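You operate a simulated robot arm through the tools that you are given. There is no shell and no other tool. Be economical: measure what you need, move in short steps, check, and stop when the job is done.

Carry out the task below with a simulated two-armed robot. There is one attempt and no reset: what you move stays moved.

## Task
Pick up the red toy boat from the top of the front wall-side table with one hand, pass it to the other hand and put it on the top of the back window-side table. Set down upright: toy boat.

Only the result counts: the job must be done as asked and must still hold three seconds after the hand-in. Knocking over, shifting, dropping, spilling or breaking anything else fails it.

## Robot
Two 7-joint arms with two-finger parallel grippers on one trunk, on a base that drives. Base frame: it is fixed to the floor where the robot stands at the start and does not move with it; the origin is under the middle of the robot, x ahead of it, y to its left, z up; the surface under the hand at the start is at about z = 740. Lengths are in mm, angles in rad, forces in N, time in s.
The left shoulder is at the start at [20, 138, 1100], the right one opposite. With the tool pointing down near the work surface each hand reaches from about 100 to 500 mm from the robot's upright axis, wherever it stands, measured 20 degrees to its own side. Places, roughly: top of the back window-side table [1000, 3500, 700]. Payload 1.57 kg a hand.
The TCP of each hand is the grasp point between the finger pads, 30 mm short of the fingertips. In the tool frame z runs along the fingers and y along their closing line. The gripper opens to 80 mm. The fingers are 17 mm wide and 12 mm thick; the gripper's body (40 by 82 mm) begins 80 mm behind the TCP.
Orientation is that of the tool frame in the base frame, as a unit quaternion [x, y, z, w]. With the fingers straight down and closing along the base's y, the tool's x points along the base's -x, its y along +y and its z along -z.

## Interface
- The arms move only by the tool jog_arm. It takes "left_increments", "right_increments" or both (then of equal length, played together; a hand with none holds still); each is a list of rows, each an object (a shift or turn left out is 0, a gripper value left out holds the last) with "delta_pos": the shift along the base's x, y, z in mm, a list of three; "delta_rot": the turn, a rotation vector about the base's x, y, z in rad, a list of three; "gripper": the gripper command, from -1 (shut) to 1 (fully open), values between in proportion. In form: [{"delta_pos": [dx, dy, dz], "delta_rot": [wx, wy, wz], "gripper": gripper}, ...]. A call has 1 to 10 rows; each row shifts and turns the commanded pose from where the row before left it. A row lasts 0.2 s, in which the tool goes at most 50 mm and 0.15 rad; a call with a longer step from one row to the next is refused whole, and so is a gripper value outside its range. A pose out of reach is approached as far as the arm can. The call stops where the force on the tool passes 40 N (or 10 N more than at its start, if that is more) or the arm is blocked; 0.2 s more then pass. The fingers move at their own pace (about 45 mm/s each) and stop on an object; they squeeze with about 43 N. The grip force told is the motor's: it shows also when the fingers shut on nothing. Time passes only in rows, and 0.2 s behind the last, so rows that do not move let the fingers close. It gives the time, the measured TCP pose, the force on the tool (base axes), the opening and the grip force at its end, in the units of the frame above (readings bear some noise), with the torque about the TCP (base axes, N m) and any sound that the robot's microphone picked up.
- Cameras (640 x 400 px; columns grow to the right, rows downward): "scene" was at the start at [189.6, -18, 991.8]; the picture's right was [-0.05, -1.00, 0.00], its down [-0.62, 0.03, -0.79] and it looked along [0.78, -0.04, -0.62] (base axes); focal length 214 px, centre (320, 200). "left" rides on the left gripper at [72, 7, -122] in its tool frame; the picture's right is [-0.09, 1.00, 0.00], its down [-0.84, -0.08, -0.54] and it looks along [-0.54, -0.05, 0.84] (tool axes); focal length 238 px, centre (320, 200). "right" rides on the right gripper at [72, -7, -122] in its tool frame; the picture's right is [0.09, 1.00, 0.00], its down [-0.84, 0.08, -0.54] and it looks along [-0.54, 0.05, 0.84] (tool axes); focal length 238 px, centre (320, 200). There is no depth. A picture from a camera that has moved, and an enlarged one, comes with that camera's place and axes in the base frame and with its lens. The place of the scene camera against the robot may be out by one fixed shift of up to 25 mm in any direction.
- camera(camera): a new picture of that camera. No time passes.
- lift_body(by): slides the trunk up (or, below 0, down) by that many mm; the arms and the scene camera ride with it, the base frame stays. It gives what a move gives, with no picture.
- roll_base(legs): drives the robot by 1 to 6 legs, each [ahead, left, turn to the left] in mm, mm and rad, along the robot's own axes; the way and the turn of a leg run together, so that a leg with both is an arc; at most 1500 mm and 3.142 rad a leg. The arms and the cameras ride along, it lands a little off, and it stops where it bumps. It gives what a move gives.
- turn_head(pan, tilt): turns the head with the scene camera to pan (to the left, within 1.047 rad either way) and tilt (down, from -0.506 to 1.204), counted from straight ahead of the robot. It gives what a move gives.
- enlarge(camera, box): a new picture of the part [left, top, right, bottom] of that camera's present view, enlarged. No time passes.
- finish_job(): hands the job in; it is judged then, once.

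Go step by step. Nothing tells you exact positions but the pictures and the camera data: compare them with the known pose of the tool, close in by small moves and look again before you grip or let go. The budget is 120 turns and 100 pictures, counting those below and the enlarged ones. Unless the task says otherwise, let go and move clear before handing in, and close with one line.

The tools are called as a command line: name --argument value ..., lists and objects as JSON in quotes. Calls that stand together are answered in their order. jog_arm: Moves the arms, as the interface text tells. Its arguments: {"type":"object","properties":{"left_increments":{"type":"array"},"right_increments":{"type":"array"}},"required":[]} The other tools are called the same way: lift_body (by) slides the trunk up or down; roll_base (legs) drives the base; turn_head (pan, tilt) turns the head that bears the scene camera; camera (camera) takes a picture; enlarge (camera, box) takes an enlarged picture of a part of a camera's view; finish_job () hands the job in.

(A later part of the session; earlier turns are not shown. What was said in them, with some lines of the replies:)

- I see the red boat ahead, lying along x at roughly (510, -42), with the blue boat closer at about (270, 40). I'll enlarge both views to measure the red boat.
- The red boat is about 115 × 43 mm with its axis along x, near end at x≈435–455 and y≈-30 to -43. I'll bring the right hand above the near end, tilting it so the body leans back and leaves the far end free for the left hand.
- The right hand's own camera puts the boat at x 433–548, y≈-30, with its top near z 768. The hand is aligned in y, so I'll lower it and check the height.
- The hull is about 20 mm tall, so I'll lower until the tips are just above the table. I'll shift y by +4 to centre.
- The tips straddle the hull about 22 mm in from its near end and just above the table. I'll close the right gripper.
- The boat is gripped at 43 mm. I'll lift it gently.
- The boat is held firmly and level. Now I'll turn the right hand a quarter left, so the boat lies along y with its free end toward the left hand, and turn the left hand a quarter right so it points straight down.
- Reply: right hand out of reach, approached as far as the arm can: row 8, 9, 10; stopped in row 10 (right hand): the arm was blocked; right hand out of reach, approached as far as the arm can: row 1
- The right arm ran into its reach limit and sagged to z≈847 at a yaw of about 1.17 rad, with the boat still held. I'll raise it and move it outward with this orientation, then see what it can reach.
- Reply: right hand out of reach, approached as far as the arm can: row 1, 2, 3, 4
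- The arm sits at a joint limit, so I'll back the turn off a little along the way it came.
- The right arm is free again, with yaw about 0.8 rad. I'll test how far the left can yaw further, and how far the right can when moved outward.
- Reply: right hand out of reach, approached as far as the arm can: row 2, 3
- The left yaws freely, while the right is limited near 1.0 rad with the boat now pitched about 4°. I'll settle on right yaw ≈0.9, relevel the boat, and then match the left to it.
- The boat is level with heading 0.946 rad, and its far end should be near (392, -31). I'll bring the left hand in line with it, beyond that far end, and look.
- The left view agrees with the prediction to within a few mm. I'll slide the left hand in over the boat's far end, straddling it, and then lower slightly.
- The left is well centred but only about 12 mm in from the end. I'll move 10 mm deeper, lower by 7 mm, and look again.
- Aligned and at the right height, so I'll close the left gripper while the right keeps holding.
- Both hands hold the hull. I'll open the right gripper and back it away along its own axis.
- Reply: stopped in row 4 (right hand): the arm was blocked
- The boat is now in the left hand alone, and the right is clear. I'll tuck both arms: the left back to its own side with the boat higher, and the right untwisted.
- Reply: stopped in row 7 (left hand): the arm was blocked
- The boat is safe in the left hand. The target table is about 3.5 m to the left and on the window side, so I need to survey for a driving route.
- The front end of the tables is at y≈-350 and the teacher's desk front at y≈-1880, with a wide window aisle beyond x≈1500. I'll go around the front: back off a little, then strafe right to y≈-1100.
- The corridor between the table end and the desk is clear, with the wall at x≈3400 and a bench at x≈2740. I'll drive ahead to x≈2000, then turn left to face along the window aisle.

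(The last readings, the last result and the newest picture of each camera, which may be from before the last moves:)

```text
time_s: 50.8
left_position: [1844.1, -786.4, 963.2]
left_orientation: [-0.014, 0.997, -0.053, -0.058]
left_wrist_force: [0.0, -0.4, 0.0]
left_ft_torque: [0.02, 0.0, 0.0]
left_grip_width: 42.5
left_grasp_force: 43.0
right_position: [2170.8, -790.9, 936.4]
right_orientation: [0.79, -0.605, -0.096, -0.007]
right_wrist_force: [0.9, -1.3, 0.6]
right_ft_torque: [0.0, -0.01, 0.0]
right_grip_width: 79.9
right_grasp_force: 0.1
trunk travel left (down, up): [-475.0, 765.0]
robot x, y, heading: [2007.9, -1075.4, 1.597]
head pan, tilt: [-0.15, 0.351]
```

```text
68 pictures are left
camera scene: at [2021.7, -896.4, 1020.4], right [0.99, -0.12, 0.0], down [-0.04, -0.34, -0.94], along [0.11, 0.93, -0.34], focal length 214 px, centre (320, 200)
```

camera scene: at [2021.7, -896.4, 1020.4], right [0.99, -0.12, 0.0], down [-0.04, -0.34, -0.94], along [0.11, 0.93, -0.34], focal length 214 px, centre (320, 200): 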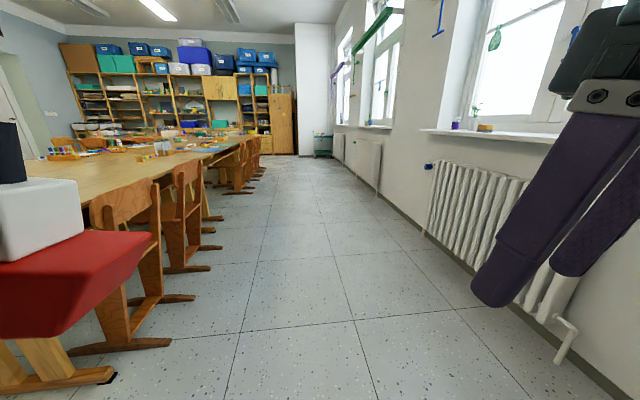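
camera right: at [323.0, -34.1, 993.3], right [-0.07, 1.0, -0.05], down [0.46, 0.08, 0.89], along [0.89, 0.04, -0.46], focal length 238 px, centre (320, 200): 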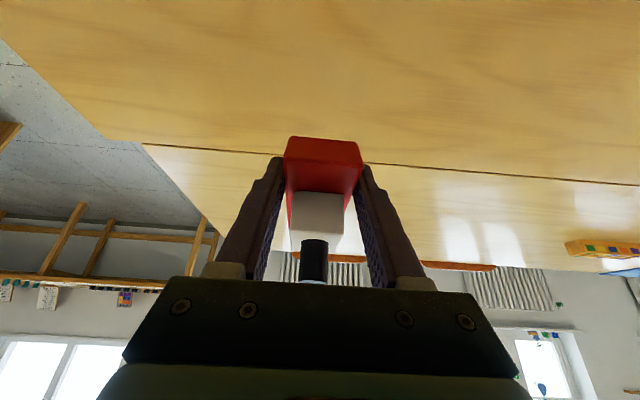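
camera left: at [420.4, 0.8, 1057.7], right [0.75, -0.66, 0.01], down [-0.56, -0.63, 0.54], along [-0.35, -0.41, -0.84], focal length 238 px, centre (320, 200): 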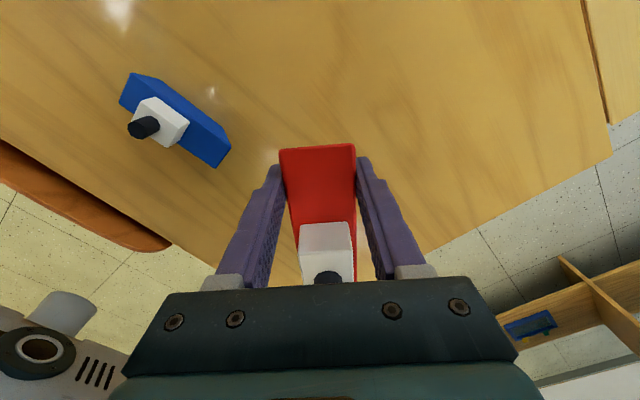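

The window aisle is clear between the chair feet (x≈1390) and the radiators (x≈3150). I'll straighten up and drive along it 2.8 m.

roll_base --legs '[[0, -60, -0.028], [1400, 0, 0], [1400, 0, 0]]'

turn_head --pan 0.3 --tilt 0.35

camera --camera "scene"

turn_head --pan 0.95 --tilt 0.35

camera --camera "scene"

```text
time_s: 64.9
left_position: [1890.8, 2003.2, 964.2]
left_orientation: [-0.013, 0.997, -0.053, -0.059]
left_wrist_force: [-0.4, -0.5, -1.2]
left_ft_torque: [0.02, -0.01, 0.04]
left_grip_width: 43.0
left_grasp_force: 43.5
right_position: [2217.7, 1997.7, 936.7]
right_orientation: [0.79, -0.605, -0.097, -0.007]
right_wrist_force: [-0.1, -0.5, -0.6]
right_ft_torque: [0.01, -0.01, 0.01]
right_grip_width: 79.9
right_grasp_force: 0.1
trunk travel left (down, up): [-475.0, 765.0]
robot x, y, heading: [2054.9, 1712.7, 1.597]
head pan, tilt: [-0.15, 0.351]
```

```text
time_s: 65.8
left_position: [1888.4, 2002.8, 962.5]
left_orientation: [-0.012, 0.997, -0.053, -0.059]
left_wrist_force: [0.5, 0.1, -1.0]
left_ft_torque: [-0.02, 0.03, -0.01]
left_grip_width: 42.9
left_grasp_force: 43.2
right_position: [2217.3, 1997.0, 934.9]
right_orientation: [0.79, -0.606, -0.096, -0.007]
right_wrist_force: [-0.2, 0.5, 0.8]
right_ft_torque: [0.0, -0.01, 0.0]
right_grip_width: 80.2
right_grasp_force: 0.1
trunk travel left (down, up): [-475.0, 765.0]
robot x, y, heading: [2052.4, 1715.5, 1.595]
head pan, tilt: [0.3, 0.351]
```

```text
67 pictures are left
camera scene: at [2026.1, 1888.1, 1020.4], right [0.95, 0.32, 0.0], down [0.11, -0.33, -0.94], along [-0.3, 0.89, -0.34], focal length 214 px, centre (320, 200)
```

scene: 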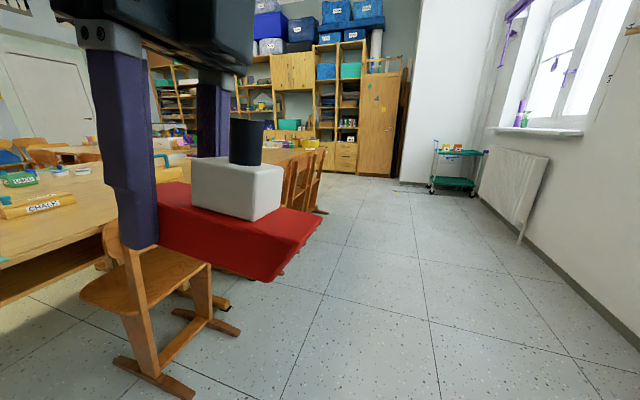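

```text
time_s: 66.8
left_position: [1888.8, 2002.3, 963.3]
left_orientation: [-0.013, 0.997, -0.053, -0.06]
left_wrist_force: [0.2, -0.2, -0.6]
left_ft_torque: [0.0, -0.01, -0.03]
left_grip_width: 42.9
left_grasp_force: 43.0
right_position: [2218.1, 1998.0, 935.0]
right_orientation: [0.79, -0.606, -0.096, -0.007]
right_wrist_force: [0.1, -0.4, -1.2]
right_ft_torque: [0.03, 0.04, -0.03]
right_grip_width: 79.9
right_grasp_force: 0.1
trunk travel left (down, up): [-475.0, 765.0]
robot x, y, heading: [2050.0, 1714.0, 1.59]
head pan, tilt: [0.949, 0.351]
```

```text
66 pictures are left
camera scene: at [1978.7, 1852.3, 1020.4], right [0.56, 0.83, 0.0], down [0.28, -0.19, -0.94], along [-0.78, 0.53, -0.34], focal length 214 px, centre (320, 200)
```

scene: 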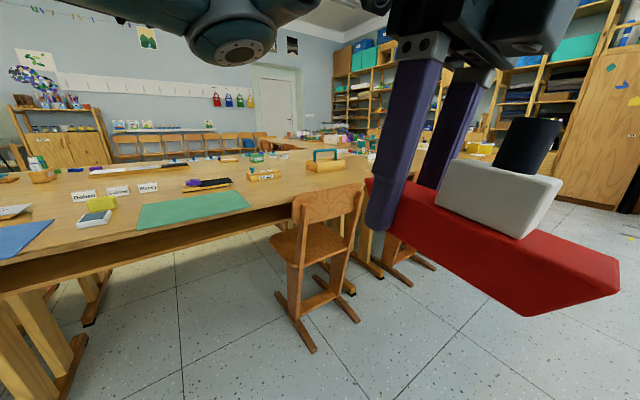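

The aisle is still clear. I'll go on another 1.5 m, then turn to face the tables.

roll_base --legs '[[1500, 0, 0], [0, 0, 0.8]]'

turn_head --pan 0.0 --tilt 0.35

camera --camera "scene"

turn_head --pan 0.9 --tilt 0.35

camera --camera "scene"

```text
time_s: 76.4
left_position: [1696.5, 3287.0, 963.3]
left_orientation: [-0.405, 0.911, -0.072, -0.033]
left_wrist_force: [-0.4, -0.2, -1.0]
left_ft_torque: [-0.02, 0.0, -0.01]
left_grip_width: 42.9
left_grasp_force: 42.7
right_position: [1926.3, 3521.8, 936.1]
right_orientation: [0.964, -0.246, -0.092, 0.031]
right_wrist_force: [-0.3, -0.5, 0.2]
right_ft_torque: [0.04, 0.0, 0.05]
right_grip_width: 80.1
right_grasp_force: 0.1
trunk travel left (down, up): [-475.0, 765.0]
robot x, y, heading: [2019.9, 3202.0, 2.406]
head pan, tilt: [0.949, 0.351]
```

```text
time_s: 77.6
left_position: [1696.6, 3287.8, 963.3]
left_orientation: [-0.404, 0.911, -0.072, -0.033]
left_wrist_force: [0.8, 0.1, -0.7]
left_ft_torque: [-0.02, 0.01, 0.0]
left_grip_width: 42.8
left_grasp_force: 42.9
right_position: [1927.0, 3521.0, 935.1]
right_orientation: [0.965, -0.245, -0.091, 0.031]
right_wrist_force: [0.1, -1.1, -0.6]
right_ft_torque: [-0.02, 0.03, 0.01]
right_grip_width: 79.9
right_grasp_force: 0.0
trunk travel left (down, up): [-475.0, 765.0]
robot x, y, heading: [2016.5, 3206.0, 2.403]
head pan, tilt: [0.0, 0.351]
```

```text
65 pictures are left
camera scene: at [1880.3, 3322.9, 1020.4], right [0.67, 0.74, 0.0], down [0.25, -0.23, -0.94], along [-0.7, 0.63, -0.34], focal length 214 px, centre (320, 200)
```

scene: 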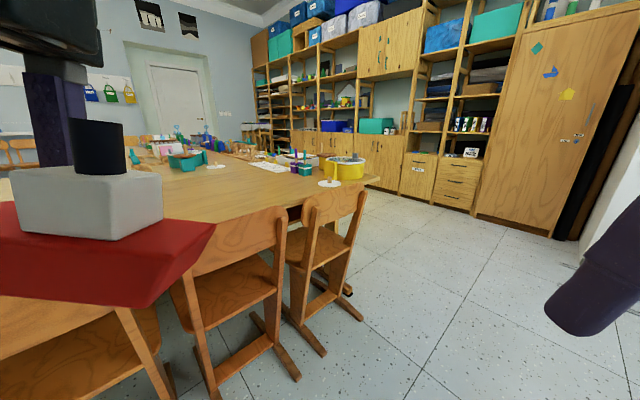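

```text
time_s: 78.8
left_position: [1696.1, 3286.8, 963.3]
left_orientation: [-0.404, 0.911, -0.072, -0.034]
left_wrist_force: [-0.5, -0.2, -1.5]
left_ft_torque: [-0.05, 0.02, 0.0]
left_grip_width: 43.3
left_grasp_force: 42.6
right_position: [1926.8, 3522.0, 936.2]
right_orientation: [0.964, -0.246, -0.091, 0.031]
right_wrist_force: [0.0, -0.5, 0.8]
right_ft_torque: [-0.01, -0.02, -0.02]
right_grip_width: 80.1
right_grasp_force: 0.0
trunk travel left (down, up): [-475.0, 765.0]
robot x, y, heading: [2020.5, 3206.4, 2.405]
head pan, tilt: [0.901, 0.351]
```

```text
64 pictures are left
camera scene: at [1857.5, 3245.3, 1020.4], right [-0.16, 0.99, 0.0], down [0.34, 0.06, -0.94], along [-0.93, -0.15, -0.34], focal length 214 px, centre (320, 200)
```

scene: 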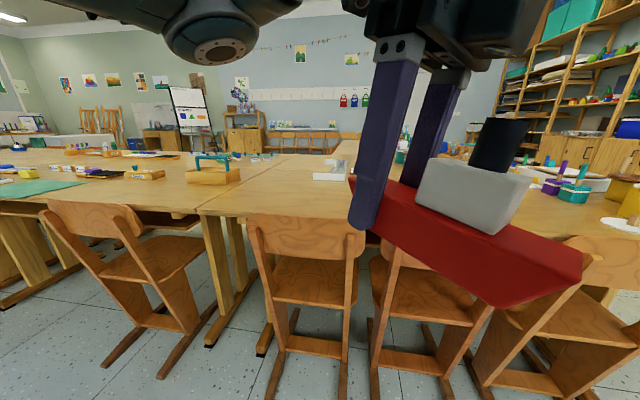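

The back window-side table spans roughly y 2750–4200 with its window edge at x≈1290, and chairs stand along it with feet out to x≈1375. I'll look straight down to learn my own base's footprint before going closer.

turn_head --pan 0.0 --tilt 1.2

camera --camera "scene"

camera --camera "right"

```text
time_s: 80.0
left_position: [1697.6, 3287.3, 963.7]
left_orientation: [-0.404, 0.911, -0.071, -0.033]
left_wrist_force: [0.2, 0.4, -0.3]
left_ft_torque: [0.01, 0.01, -0.03]
left_grip_width: 43.3
left_grasp_force: 43.4
right_position: [1926.5, 3522.1, 935.1]
right_orientation: [0.964, -0.247, -0.09, 0.032]
right_wrist_force: [0.0, -0.1, -0.8]
right_ft_torque: [-0.02, -0.01, 0.02]
right_grip_width: 80.0
right_grasp_force: 0.0
trunk travel left (down, up): [-475.0, 765.0]
robot x, y, heading: [2020.0, 3208.0, 2.407]
head pan, tilt: [0.0, 1.201]
```

```text
63 pictures are left
camera scene: at [1907.8, 3297.9, 953.1], right [0.67, 0.74, 0.0], down [0.69, -0.63, -0.36], along [-0.27, 0.24, -0.93], focal length 214 px, centre (320, 200)
```

scene: 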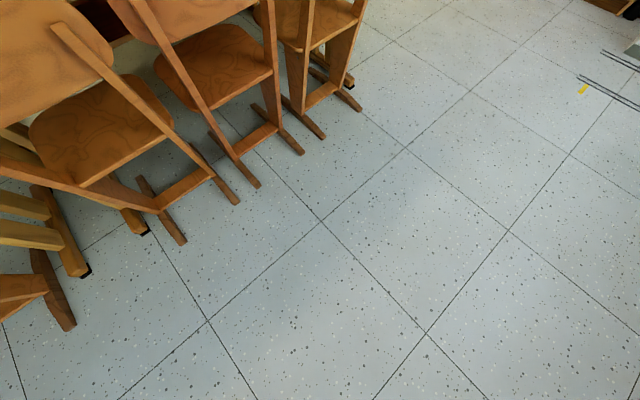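

```text
62 pictures are left
camera right: at [2014.2, 3493.7, 1043.1], right [-0.39, -0.92, 0.09], down [-0.66, 0.34, 0.67], along [-0.65, 0.2, -0.73], focal length 238 px, centre (320, 200)
```

right: 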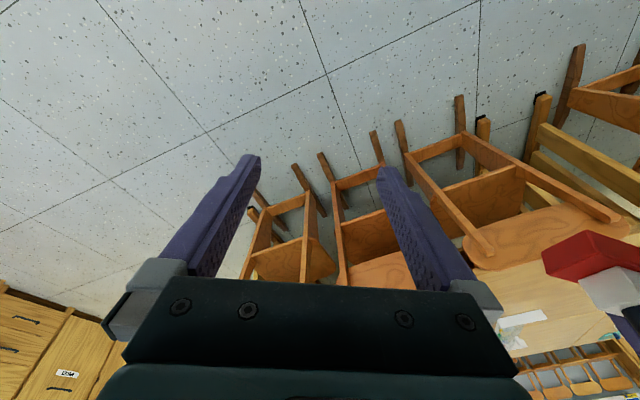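

No base shows in the downward view, so I'll keep a conservative distance. Three chairs stand at y≈3115, 3518 and 3952, and a clear patch of table seems to lie around (1200, 3500). I'll turn to face the table at about x≈1790 and look.

roll_base --legs '[[0, 0, 0.737], [0, -430, 0], [220, 0, 0]]'

turn_head --pan 0.0 --tilt 0.6

camera --camera "scene"

```text
time_s: 85.8
left_position: [1506.8, 3483.1, 963.8]
left_orientation: [-0.701, 0.709, -0.078, -0.006]
left_wrist_force: [-0.6, -0.4, -1.5]
left_ft_torque: [0.0, -0.03, 0.03]
left_grip_width: 43.0
left_grasp_force: 43.4
right_position: [1524.3, 3810.3, 935.1]
right_orientation: [0.989, 0.113, -0.074, 0.062]
right_wrist_force: [-0.1, -0.3, 0.3]
right_ft_torque: [0.02, -0.01, 0.01]
right_grip_width: 79.9
right_grasp_force: 0.0
trunk travel left (down, up): [-475.0, 765.0]
robot x, y, heading: [1803.8, 3637.3, 3.132]
head pan, tilt: [0.0, 1.201]
```

```text
time_s: 86.8
left_position: [1507.9, 3482.9, 963.9]
left_orientation: [-0.701, 0.708, -0.08, -0.005]
left_wrist_force: [-0.8, -0.2, -1.6]
left_ft_torque: [-0.04, 0.0, 0.04]
left_grip_width: 42.9
left_grasp_force: 43.1
right_position: [1523.9, 3809.7, 936.1]
right_orientation: [0.989, 0.112, -0.074, 0.062]
right_wrist_force: [0.8, -0.5, -0.3]
right_ft_torque: [-0.01, 0.04, -0.02]
right_grip_width: 79.9
right_grasp_force: 0.1
trunk travel left (down, up): [-475.0, 765.0]
robot x, y, heading: [1806.2, 3636.5, 3.128]
head pan, tilt: [0.0, 0.6]
```

```text
61 pictures are left
camera scene: at [1617.9, 3625.4, 997.5], right [0.01, 1.0, 0.0], down [0.57, -0.01, -0.82], along [-0.82, 0.01, -0.57], focal length 214 px, centre (320, 200)
```

scene: 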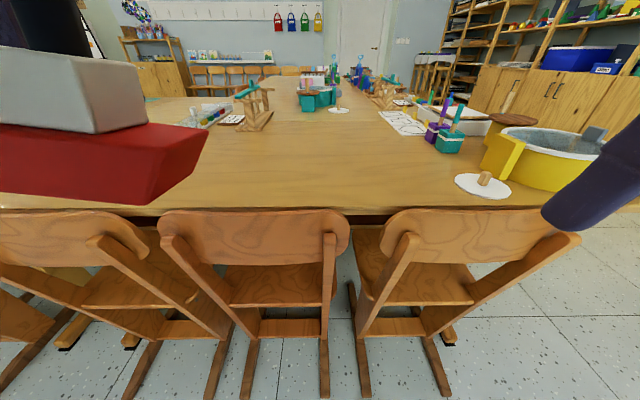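

The table top ahead is clear for x≈950–1275, y≈3450–3750, just past the middle chair. I'll swing the left hand so the boat extends forward from it, and straighten the tool.

jog_arm --left_increments '[{"delta_pos": [-25, 0, 0], "delta_rot": [0, 0, 0.14]}, {"delta_pos": [-25, 0, 0], "delta_rot": [0, 0, 0.14]}, {"delta_pos": [-25, 0, 0], "delta_rot": [0, 0, 0.14]}, {"delta_pos": [-25, 0, 0], "delta_rot": [0, 0, 0.14]}, {"delta_rot": [0, 0, 0.14]}, {"delta_rot": [0, 0, 0.14]}, {"delta_rot": [0, 0, 0.14]}, {"delta_rot": [0, 0, 0.14]}, {"delta_rot": [0, 0, 0.14]}, {"delta_rot": [0, 0, 0.14]}]'

jog_arm --left_increments '[{"delta_rot": [0, 0, 0.14]}, {}, {}]'

camera --camera "left"

```text
time_s: 89.0
left_position: [1407.7, 3481.9, 963.4]
left_orientation: [0.993, -0.089, 0.064, -0.046]
left_wrist_force: [-0.7, 0.3, -1.4]
left_ft_torque: [0.01, -0.04, -0.02]
left_grip_width: 43.1
left_grasp_force: 42.7
right_position: [1524.1, 3809.6, 934.7]
right_orientation: [0.989, 0.112, -0.074, 0.061]
right_wrist_force: [-0.7, 0.4, 0.5]
right_ft_torque: [0.0, -0.01, 0.02]
right_grip_width: 80.3
right_grasp_force: 0.0
trunk travel left (down, up): [-475.0, 765.0]
robot x, y, heading: [1804.7, 3637.2, 3.13]
head pan, tilt: [0.0, 0.6]
```

```text
time_s: 89.8
left_position: [1407.0, 3482.3, 964.3]
left_orientation: [0.997, -0.02, 0.06, -0.051]
left_wrist_force: [0.0, 0.4, -1.5]
left_ft_torque: [0.02, -0.01, 0.01]
left_grip_width: 42.8
left_grasp_force: 43.3
right_position: [1524.6, 3810.1, 935.6]
right_orientation: [0.989, 0.112, -0.074, 0.062]
right_wrist_force: [0.0, 0.0, 0.1]
right_ft_torque: [0.04, -0.03, 0.0]
right_grip_width: 80.1
right_grasp_force: 0.1
trunk travel left (down, up): [-475.0, 765.0]
robot x, y, heading: [1801.9, 3637.9, 3.132]
head pan, tilt: [0.0, 0.6]
```

```text
60 pictures are left
camera left: at [1463.3, 3460.8, 1091.8], right [-0.13, -0.99, -0.11], down [-0.89, 0.06, 0.44], along [-0.43, 0.16, -0.89], focal length 238 px, centre (320, 200)
```

left: 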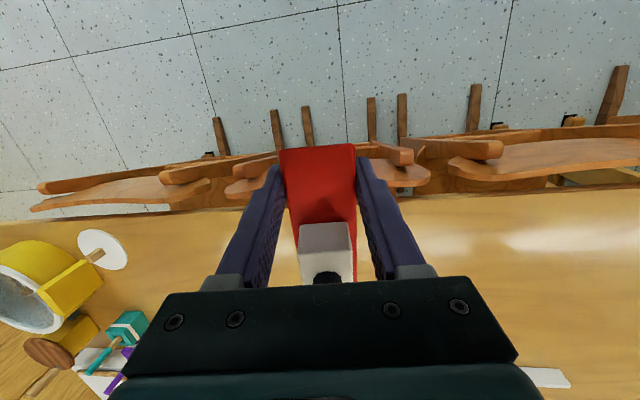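

The table edge measures x≈1292 at z≈740 and the chairs reach out to x≈1385. I'll straighten the tool and drive forward 110 mm in two small legs, leaving about 300 mm to the chairs.

jog_arm --left_increments '[{"delta_rot": [-0.099, 0.05, 0.046]}, {"delta_rot": [0, 0.072, 0]}, {}, {}]'

roll_base --legs '[[60, 0, 0.01]]'

roll_base --legs '[[50, 0, 0]]'

camera --camera "scene"

camera --camera "left"

```text
time_s: 90.8
left_position: [1408.2, 3482.4, 964.0]
left_orientation: [1.0, 0.004, -0.001, -0.003]
left_wrist_force: [0.5, -0.7, -0.9]
left_ft_torque: [-0.01, -0.02, -0.02]
left_grip_width: 43.1
left_grasp_force: 43.3
right_position: [1526.1, 3810.9, 935.9]
right_orientation: [0.989, 0.112, -0.073, 0.061]
right_wrist_force: [-0.2, -0.3, -0.3]
right_ft_torque: [0.01, 0.01, -0.01]
right_grip_width: 80.0
right_grasp_force: 0.0
trunk travel left (down, up): [-475.0, 765.0]
robot x, y, heading: [1800.0, 3637.4, 3.134]
head pan, tilt: [0.0, 0.6]
```

```text
time_s: 91.8
left_position: [1348.4, 3477.7, 963.4]
left_orientation: [1.0, 0.01, 0.0, -0.003]
left_wrist_force: [-0.7, -0.2, -2.0]
left_ft_torque: [-0.01, -0.06, 0.0]
left_grip_width: 42.9
left_grasp_force: 43.6
right_position: [1462.4, 3808.6, 934.5]
right_orientation: [0.988, 0.118, -0.074, 0.061]
right_wrist_force: [-0.2, 0.9, -0.4]
right_ft_torque: [0.01, -0.02, -0.01]
right_grip_width: 80.2
right_grasp_force: 0.1
trunk travel left (down, up): [-475.0, 765.0]
robot x, y, heading: [1739.3, 3635.7, 3.137]
head pan, tilt: [0.0, 0.6]
```

```text
time_s: 92.8
left_position: [1298.2, 3479.0, 963.7]
left_orientation: [1.0, 0.009, 0.0, -0.003]
left_wrist_force: [-0.5, 1.0, -0.6]
left_ft_torque: [0.04, -0.02, 0.0]
left_grip_width: 43.2
left_grasp_force: 43.0
right_position: [1411.7, 3807.3, 936.4]
right_orientation: [0.988, 0.117, -0.074, 0.061]
right_wrist_force: [-0.2, 0.0, 0.4]
right_ft_torque: [-0.02, -0.01, -0.02]
right_grip_width: 80.2
right_grasp_force: 0.0
trunk travel left (down, up): [-475.0, 765.0]
robot x, y, heading: [1696.7, 3639.1, 3.139]
head pan, tilt: [0.0, 0.6]
```

```text
59 pictures are left
camera scene: at [1507.3, 3623.9, 997.7], right [0.0, 1.0, 0.0], down [0.56, 0.0, -0.83], along [-0.83, 0.0, -0.56], focal length 214 px, centre (320, 200)
```

scene: 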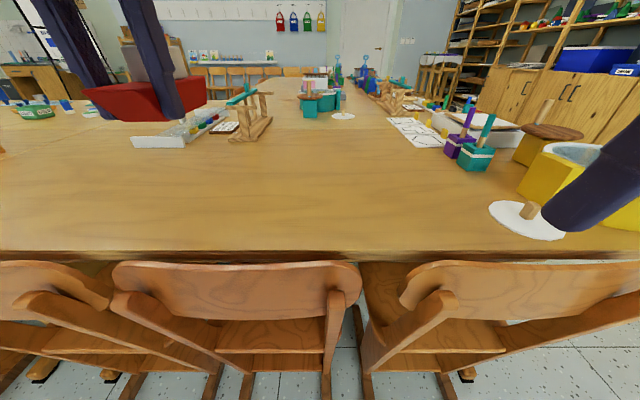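

```text
58 pictures are left
camera left: at [1370.6, 3473.0, 1085.4], right [-0.07, -1.0, 0.0], down [-0.84, 0.06, 0.54], along [-0.54, 0.04, -0.84], focal length 238 px, centre (320, 200)
```

left: 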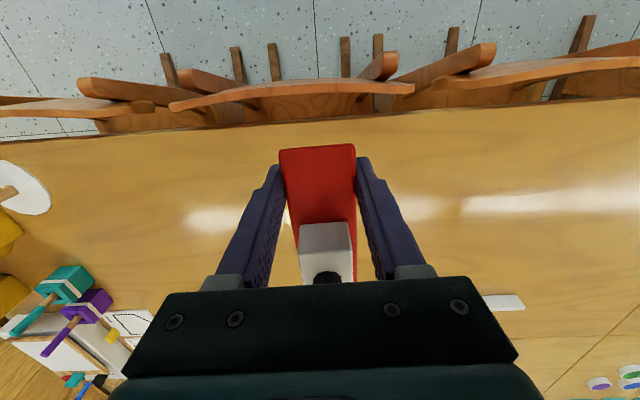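

The edge is confirmed at x≈1286 and the spot below is empty. I'll move 66 mm farther in and lower to just above the surface.

jog_arm --left_increments '[{"delta_pos": [-33, 0, -10]}, {"delta_pos": [-33, 0, -20]}, {"delta_pos": [0, 0, -30]}, {"delta_pos": [0, 0, -30]}, {"delta_pos": [0, 0, -30]}, {"delta_pos": [0, 0, -25]}, {"delta_pos": [0, 0, -15]}, {}, {}]'

camera --camera "left"

turn_head --pan 0.5 --tilt 0.6

camera --camera "scene"

```text
time_s: 94.8
left_position: [1234.3, 3479.6, 803.5]
left_orientation: [1.0, 0.009, -0.001, -0.002]
left_wrist_force: [0.2, 0.2, -1.1]
left_ft_torque: [0.02, -0.03, -0.03]
left_grip_width: 43.0
left_grasp_force: 42.6
right_position: [1412.8, 3807.7, 934.7]
right_orientation: [0.988, 0.118, -0.073, 0.062]
right_wrist_force: [-0.6, -0.6, 0.4]
right_ft_torque: [-0.01, 0.02, -0.01]
right_grip_width: 80.1
right_grasp_force: 0.0
trunk travel left (down, up): [-475.0, 765.0]
robot x, y, heading: [1692.1, 3639.2, 3.133]
head pan, tilt: [0.0, 0.6]
```

```text
57 pictures are left
camera left: at [1305.3, 3473.4, 925.3], right [-0.07, -1.0, -0.01], down [-0.84, 0.06, 0.54], along [-0.54, 0.04, -0.84], focal length 238 px, centre (320, 200)
```

left: 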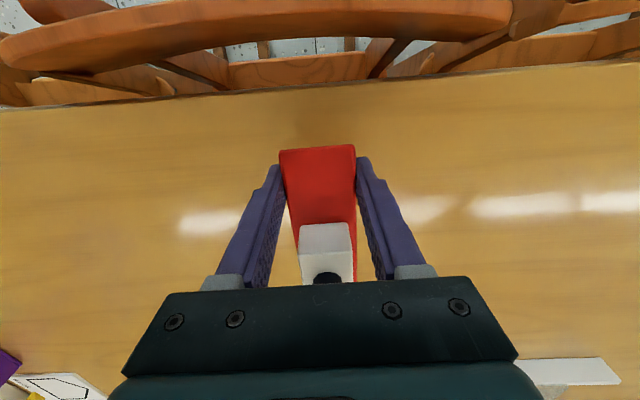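

```text
time_s: 95.7
left_position: [1233.6, 3480.2, 803.2]
left_orientation: [1.0, 0.009, 0.0, -0.002]
left_wrist_force: [0.2, -0.1, -1.6]
left_ft_torque: [0.01, -0.01, -0.03]
left_grip_width: 42.9
left_grasp_force: 42.6
right_position: [1412.5, 3807.8, 934.7]
right_orientation: [0.988, 0.118, -0.073, 0.062]
right_wrist_force: [-0.2, -0.3, 0.0]
right_ft_torque: [-0.02, -0.05, -0.01]
right_grip_width: 79.9
right_grasp_force: 0.1
trunk travel left (down, up): [-475.0, 765.0]
robot x, y, heading: [1690.1, 3639.7, 3.138]
head pan, tilt: [0.499, 0.6]
```

```text
56 pictures are left
camera scene: at [1518.4, 3581.6, 997.6], right [-0.48, 0.88, 0.0], down [0.5, 0.27, -0.83], along [-0.73, -0.39, -0.56], focal length 214 px, centre (320, 200)
```

scene: 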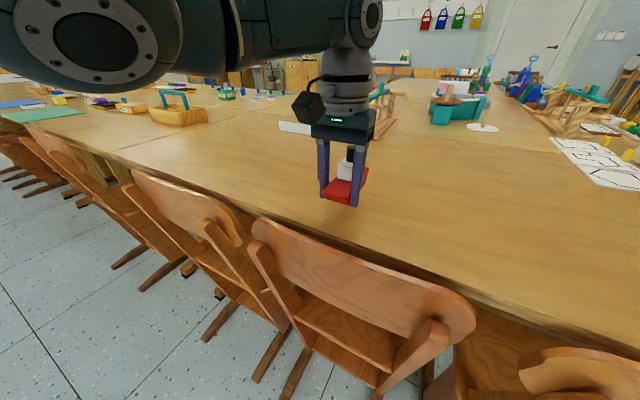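

The boat hangs well over the clear surface inside the edge. I'll lower slowly, feeling for contact.

jog_arm --left_increments '[{"delta_pos": [0, 0, -10]}, {"delta_pos": [0, 0, -8]}, {"delta_pos": [0, 0, -4]}, {"delta_pos": [0, 0, -2]}, {"delta_pos": [0, 0, -2]}, {}, {}]'

enlarge --camera "scene" --box '[270, 110, 420, 230]'

```text
time_s: 97.3
left_position: [1232.2, 3479.6, 777.1]
left_orientation: [1.0, 0.008, -0.001, -0.003]
left_wrist_force: [0.1, -0.5, -1.1]
left_ft_torque: [-0.01, -0.01, -0.02]
left_grip_width: 42.9
left_grasp_force: 42.7
right_position: [1413.3, 3809.2, 934.2]
right_orientation: [0.988, 0.118, -0.074, 0.062]
right_wrist_force: [-0.1, -0.6, -0.2]
right_ft_torque: [-0.02, 0.02, -0.02]
right_grip_width: 79.9
right_grasp_force: 0.0
trunk travel left (down, up): [-475.0, 765.0]
robot x, y, heading: [1691.7, 3638.0, 3.141]
head pan, tilt: [0.499, 0.6]
```

```text
3.33 times, centred on (345, 170) of scene
camera zoom: at [1518.4, 3581.5, 997.6], right [-0.48, 0.88, 0.0], down [0.5, 0.27, -0.83], along [-0.72, -0.39, -0.56], focal length 715 px, centre (237, 300)
```

zoom: 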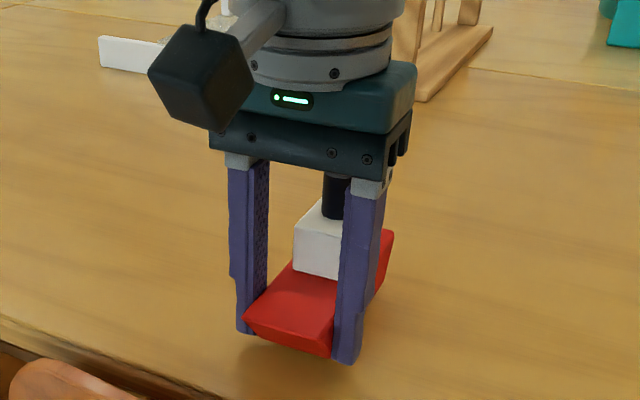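

No contact yet and a small gap shows, so I'll continue down in 2 mm steps.

jog_arm --left_increments '[{"delta_pos": [0, 0, -2]}, {"delta_pos": [0, 0, -2]}, {}, {}]'

```text
time_s: 98.3
left_position: [1234.0, 3479.2, 774.0]
left_orientation: [1.0, 0.009, 0.0, -0.002]
left_wrist_force: [0.7, 0.4, -1.1]
left_ft_torque: [-0.05, -0.02, -0.01]
left_grip_width: 43.0
left_grasp_force: 43.1
right_position: [1412.5, 3808.1, 936.2]
right_orientation: [0.988, 0.118, -0.073, 0.062]
right_wrist_force: [0.7, 0.4, -0.3]
right_ft_torque: [-0.02, 0.01, -0.04]
right_grip_width: 80.0
right_grasp_force: 0.0
trunk travel left (down, up): [-475.0, 765.0]
robot x, y, heading: [1691.3, 3636.4, 3.139]
head pan, tilt: [0.499, 0.6]
```

jog_arm --left_increments '[{"delta_pos": [0, 0, -1.5]}, {"delta_pos": [0, 0, -1.5]}, {}, {}]'

enlarge --camera "scene" --box '[270, 110, 420, 230]'

```text
time_s: 99.3
left_position: [1232.7, 3478.8, 772.1]
left_orientation: [1.0, 0.009, -0.002, -0.002]
left_wrist_force: [8.8, 2.0, 24.4]
left_ft_torque: [-0.47, 0.39, 0.05]
left_grip_width: 43.0
left_grasp_force: 42.9
right_position: [1413.5, 3808.1, 935.4]
right_orientation: [0.989, 0.117, -0.074, 0.061]
right_wrist_force: [0.6, -0.1, -0.3]
right_ft_torque: [-0.03, 0.0, -0.01]
right_grip_width: 80.2
right_grasp_force: 0.0
trunk travel left (down, up): [-475.0, 765.0]
robot x, y, heading: [1689.2, 3636.9, 3.142]
head pan, tilt: [0.499, 0.6]
```

```text
3.33 times, centred on (345, 170) of scene
camera zoom: at [1518.0, 3581.2, 998.0], right [-0.48, 0.88, 0.0], down [0.5, 0.27, -0.83], along [-0.73, -0.39, -0.56], focal length 715 px, centre (237, 300)
```

zoom: 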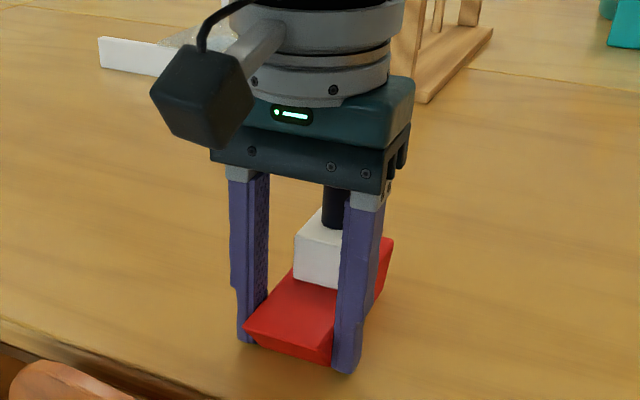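

Contact at about 24 N shows the boat rests on the table. I'll ease off 1 mm, release, and rise straight up.

jog_arm --left_increments '[{"delta_pos": [0, 0, 0.8]}, {"gripper": 0.6}, {"gripper": 0.6}, {}, {}]'

enlarge --camera "scene" --box '[270, 110, 420, 230]'

camera --camera "left"

```text
time_s: 100.5
left_position: [1233.6, 3477.5, 770.8]
left_orientation: [1.0, 0.009, 0.001, -0.001]
left_wrist_force: [0.2, -0.1, -1.5]
left_ft_torque: [0.0, -0.02, 0.0]
left_grip_width: 64.2
left_grasp_force: 0.1
right_position: [1412.9, 3807.6, 934.8]
right_orientation: [0.988, 0.118, -0.073, 0.062]
right_wrist_force: [-0.8, 0.3, -0.1]
right_ft_torque: [0.0, 0.01, 0.01]
right_grip_width: 80.0
right_grasp_force: 0.2
trunk travel left (down, up): [-475.0, 765.0]
robot x, y, heading: [1693.2, 3635.6, 3.134]
head pan, tilt: [0.499, 0.6]
```

```text
3.33 times, centred on (345, 170) of scene
camera zoom: at [1518.4, 3581.3, 997.5], right [-0.48, 0.88, 0.0], down [0.5, 0.27, -0.83], along [-0.72, -0.39, -0.56], focal length 715 px, centre (237, 300)
```

zoom: 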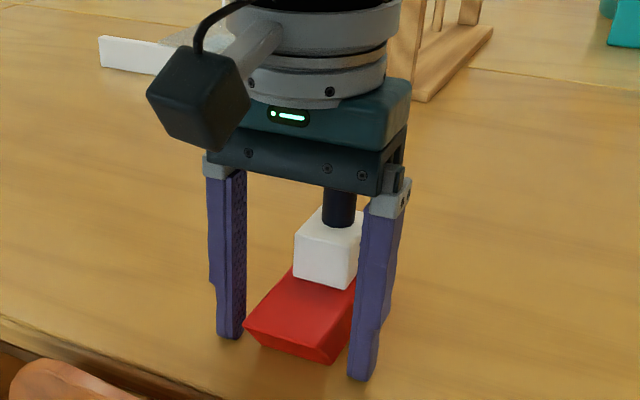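

```text
52 pictures are left
camera left: at [1305.3, 3471.9, 892.6], right [-0.07, -1.0, 0.0], down [-0.84, 0.06, 0.54], along [-0.54, 0.04, -0.84], focal length 238 px, centre (320, 200)
```

left: 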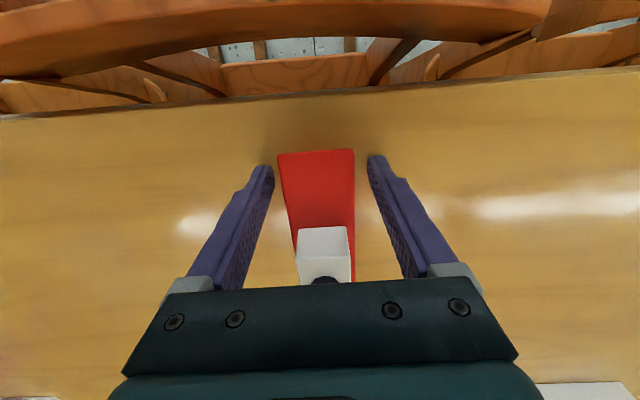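

The boat rests level on the table and the fingers are clear on both sides. I'll rise straight up well above it.

jog_arm --left_increments '[{"delta_pos": [0, 0, 10]}, {"delta_pos": [0, 0, 25]}, {"delta_pos": [0, 0, 35]}, {"delta_pos": [0, 0, 40]}, {"delta_pos": [0, 0, 40]}, {"delta_pos": [0, 0, 20]}, {}]'

enlarge --camera "scene" --box '[230, 90, 460, 250]'

```text
time_s: 102.1
left_position: [1233.4, 3478.7, 942.6]
left_orientation: [1.0, 0.01, 0.0, -0.003]
left_wrist_force: [0.4, 0.0, -0.2]
left_ft_torque: [-0.01, 0.01, 0.03]
left_grip_width: 64.0
left_grasp_force: 0.1
right_position: [1413.0, 3808.1, 935.5]
right_orientation: [0.988, 0.118, -0.073, 0.062]
right_wrist_force: [-0.5, -0.1, -0.6]
right_ft_torque: [-0.03, 0.03, 0.0]
right_grip_width: 80.0
right_grasp_force: 0.2
trunk travel left (down, up): [-475.0, 765.0]
robot x, y, heading: [1693.9, 3638.6, 3.137]
head pan, tilt: [0.499, 0.6]
```

```text
2.50 times, centred on (345, 170) of scene
camera zoom: at [1518.4, 3581.5, 997.6], right [-0.48, 0.88, 0.0], down [0.5, 0.27, -0.83], along [-0.72, -0.39, -0.56], focal length 536 px, centre (258, 275)
```

zoom: 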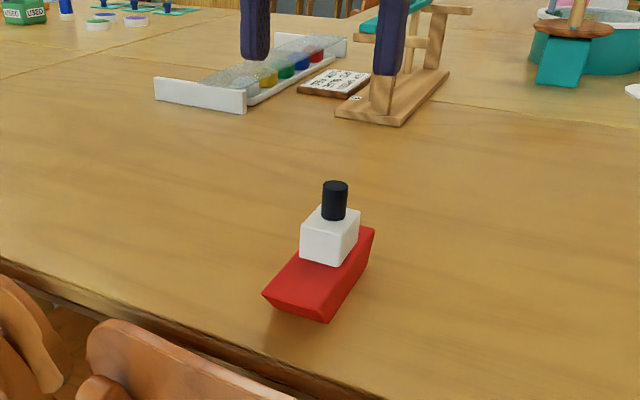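

The boat stands upright on the back window-side table with both hands clear, so I'm handing in.

finish_job

```text
The job is handed in.
```

I picked up the red toy boat with the right hand, passed it to the left, and set it upright on the back window-side table. Nothing else was moved as far as I could see, and the job is handed in.
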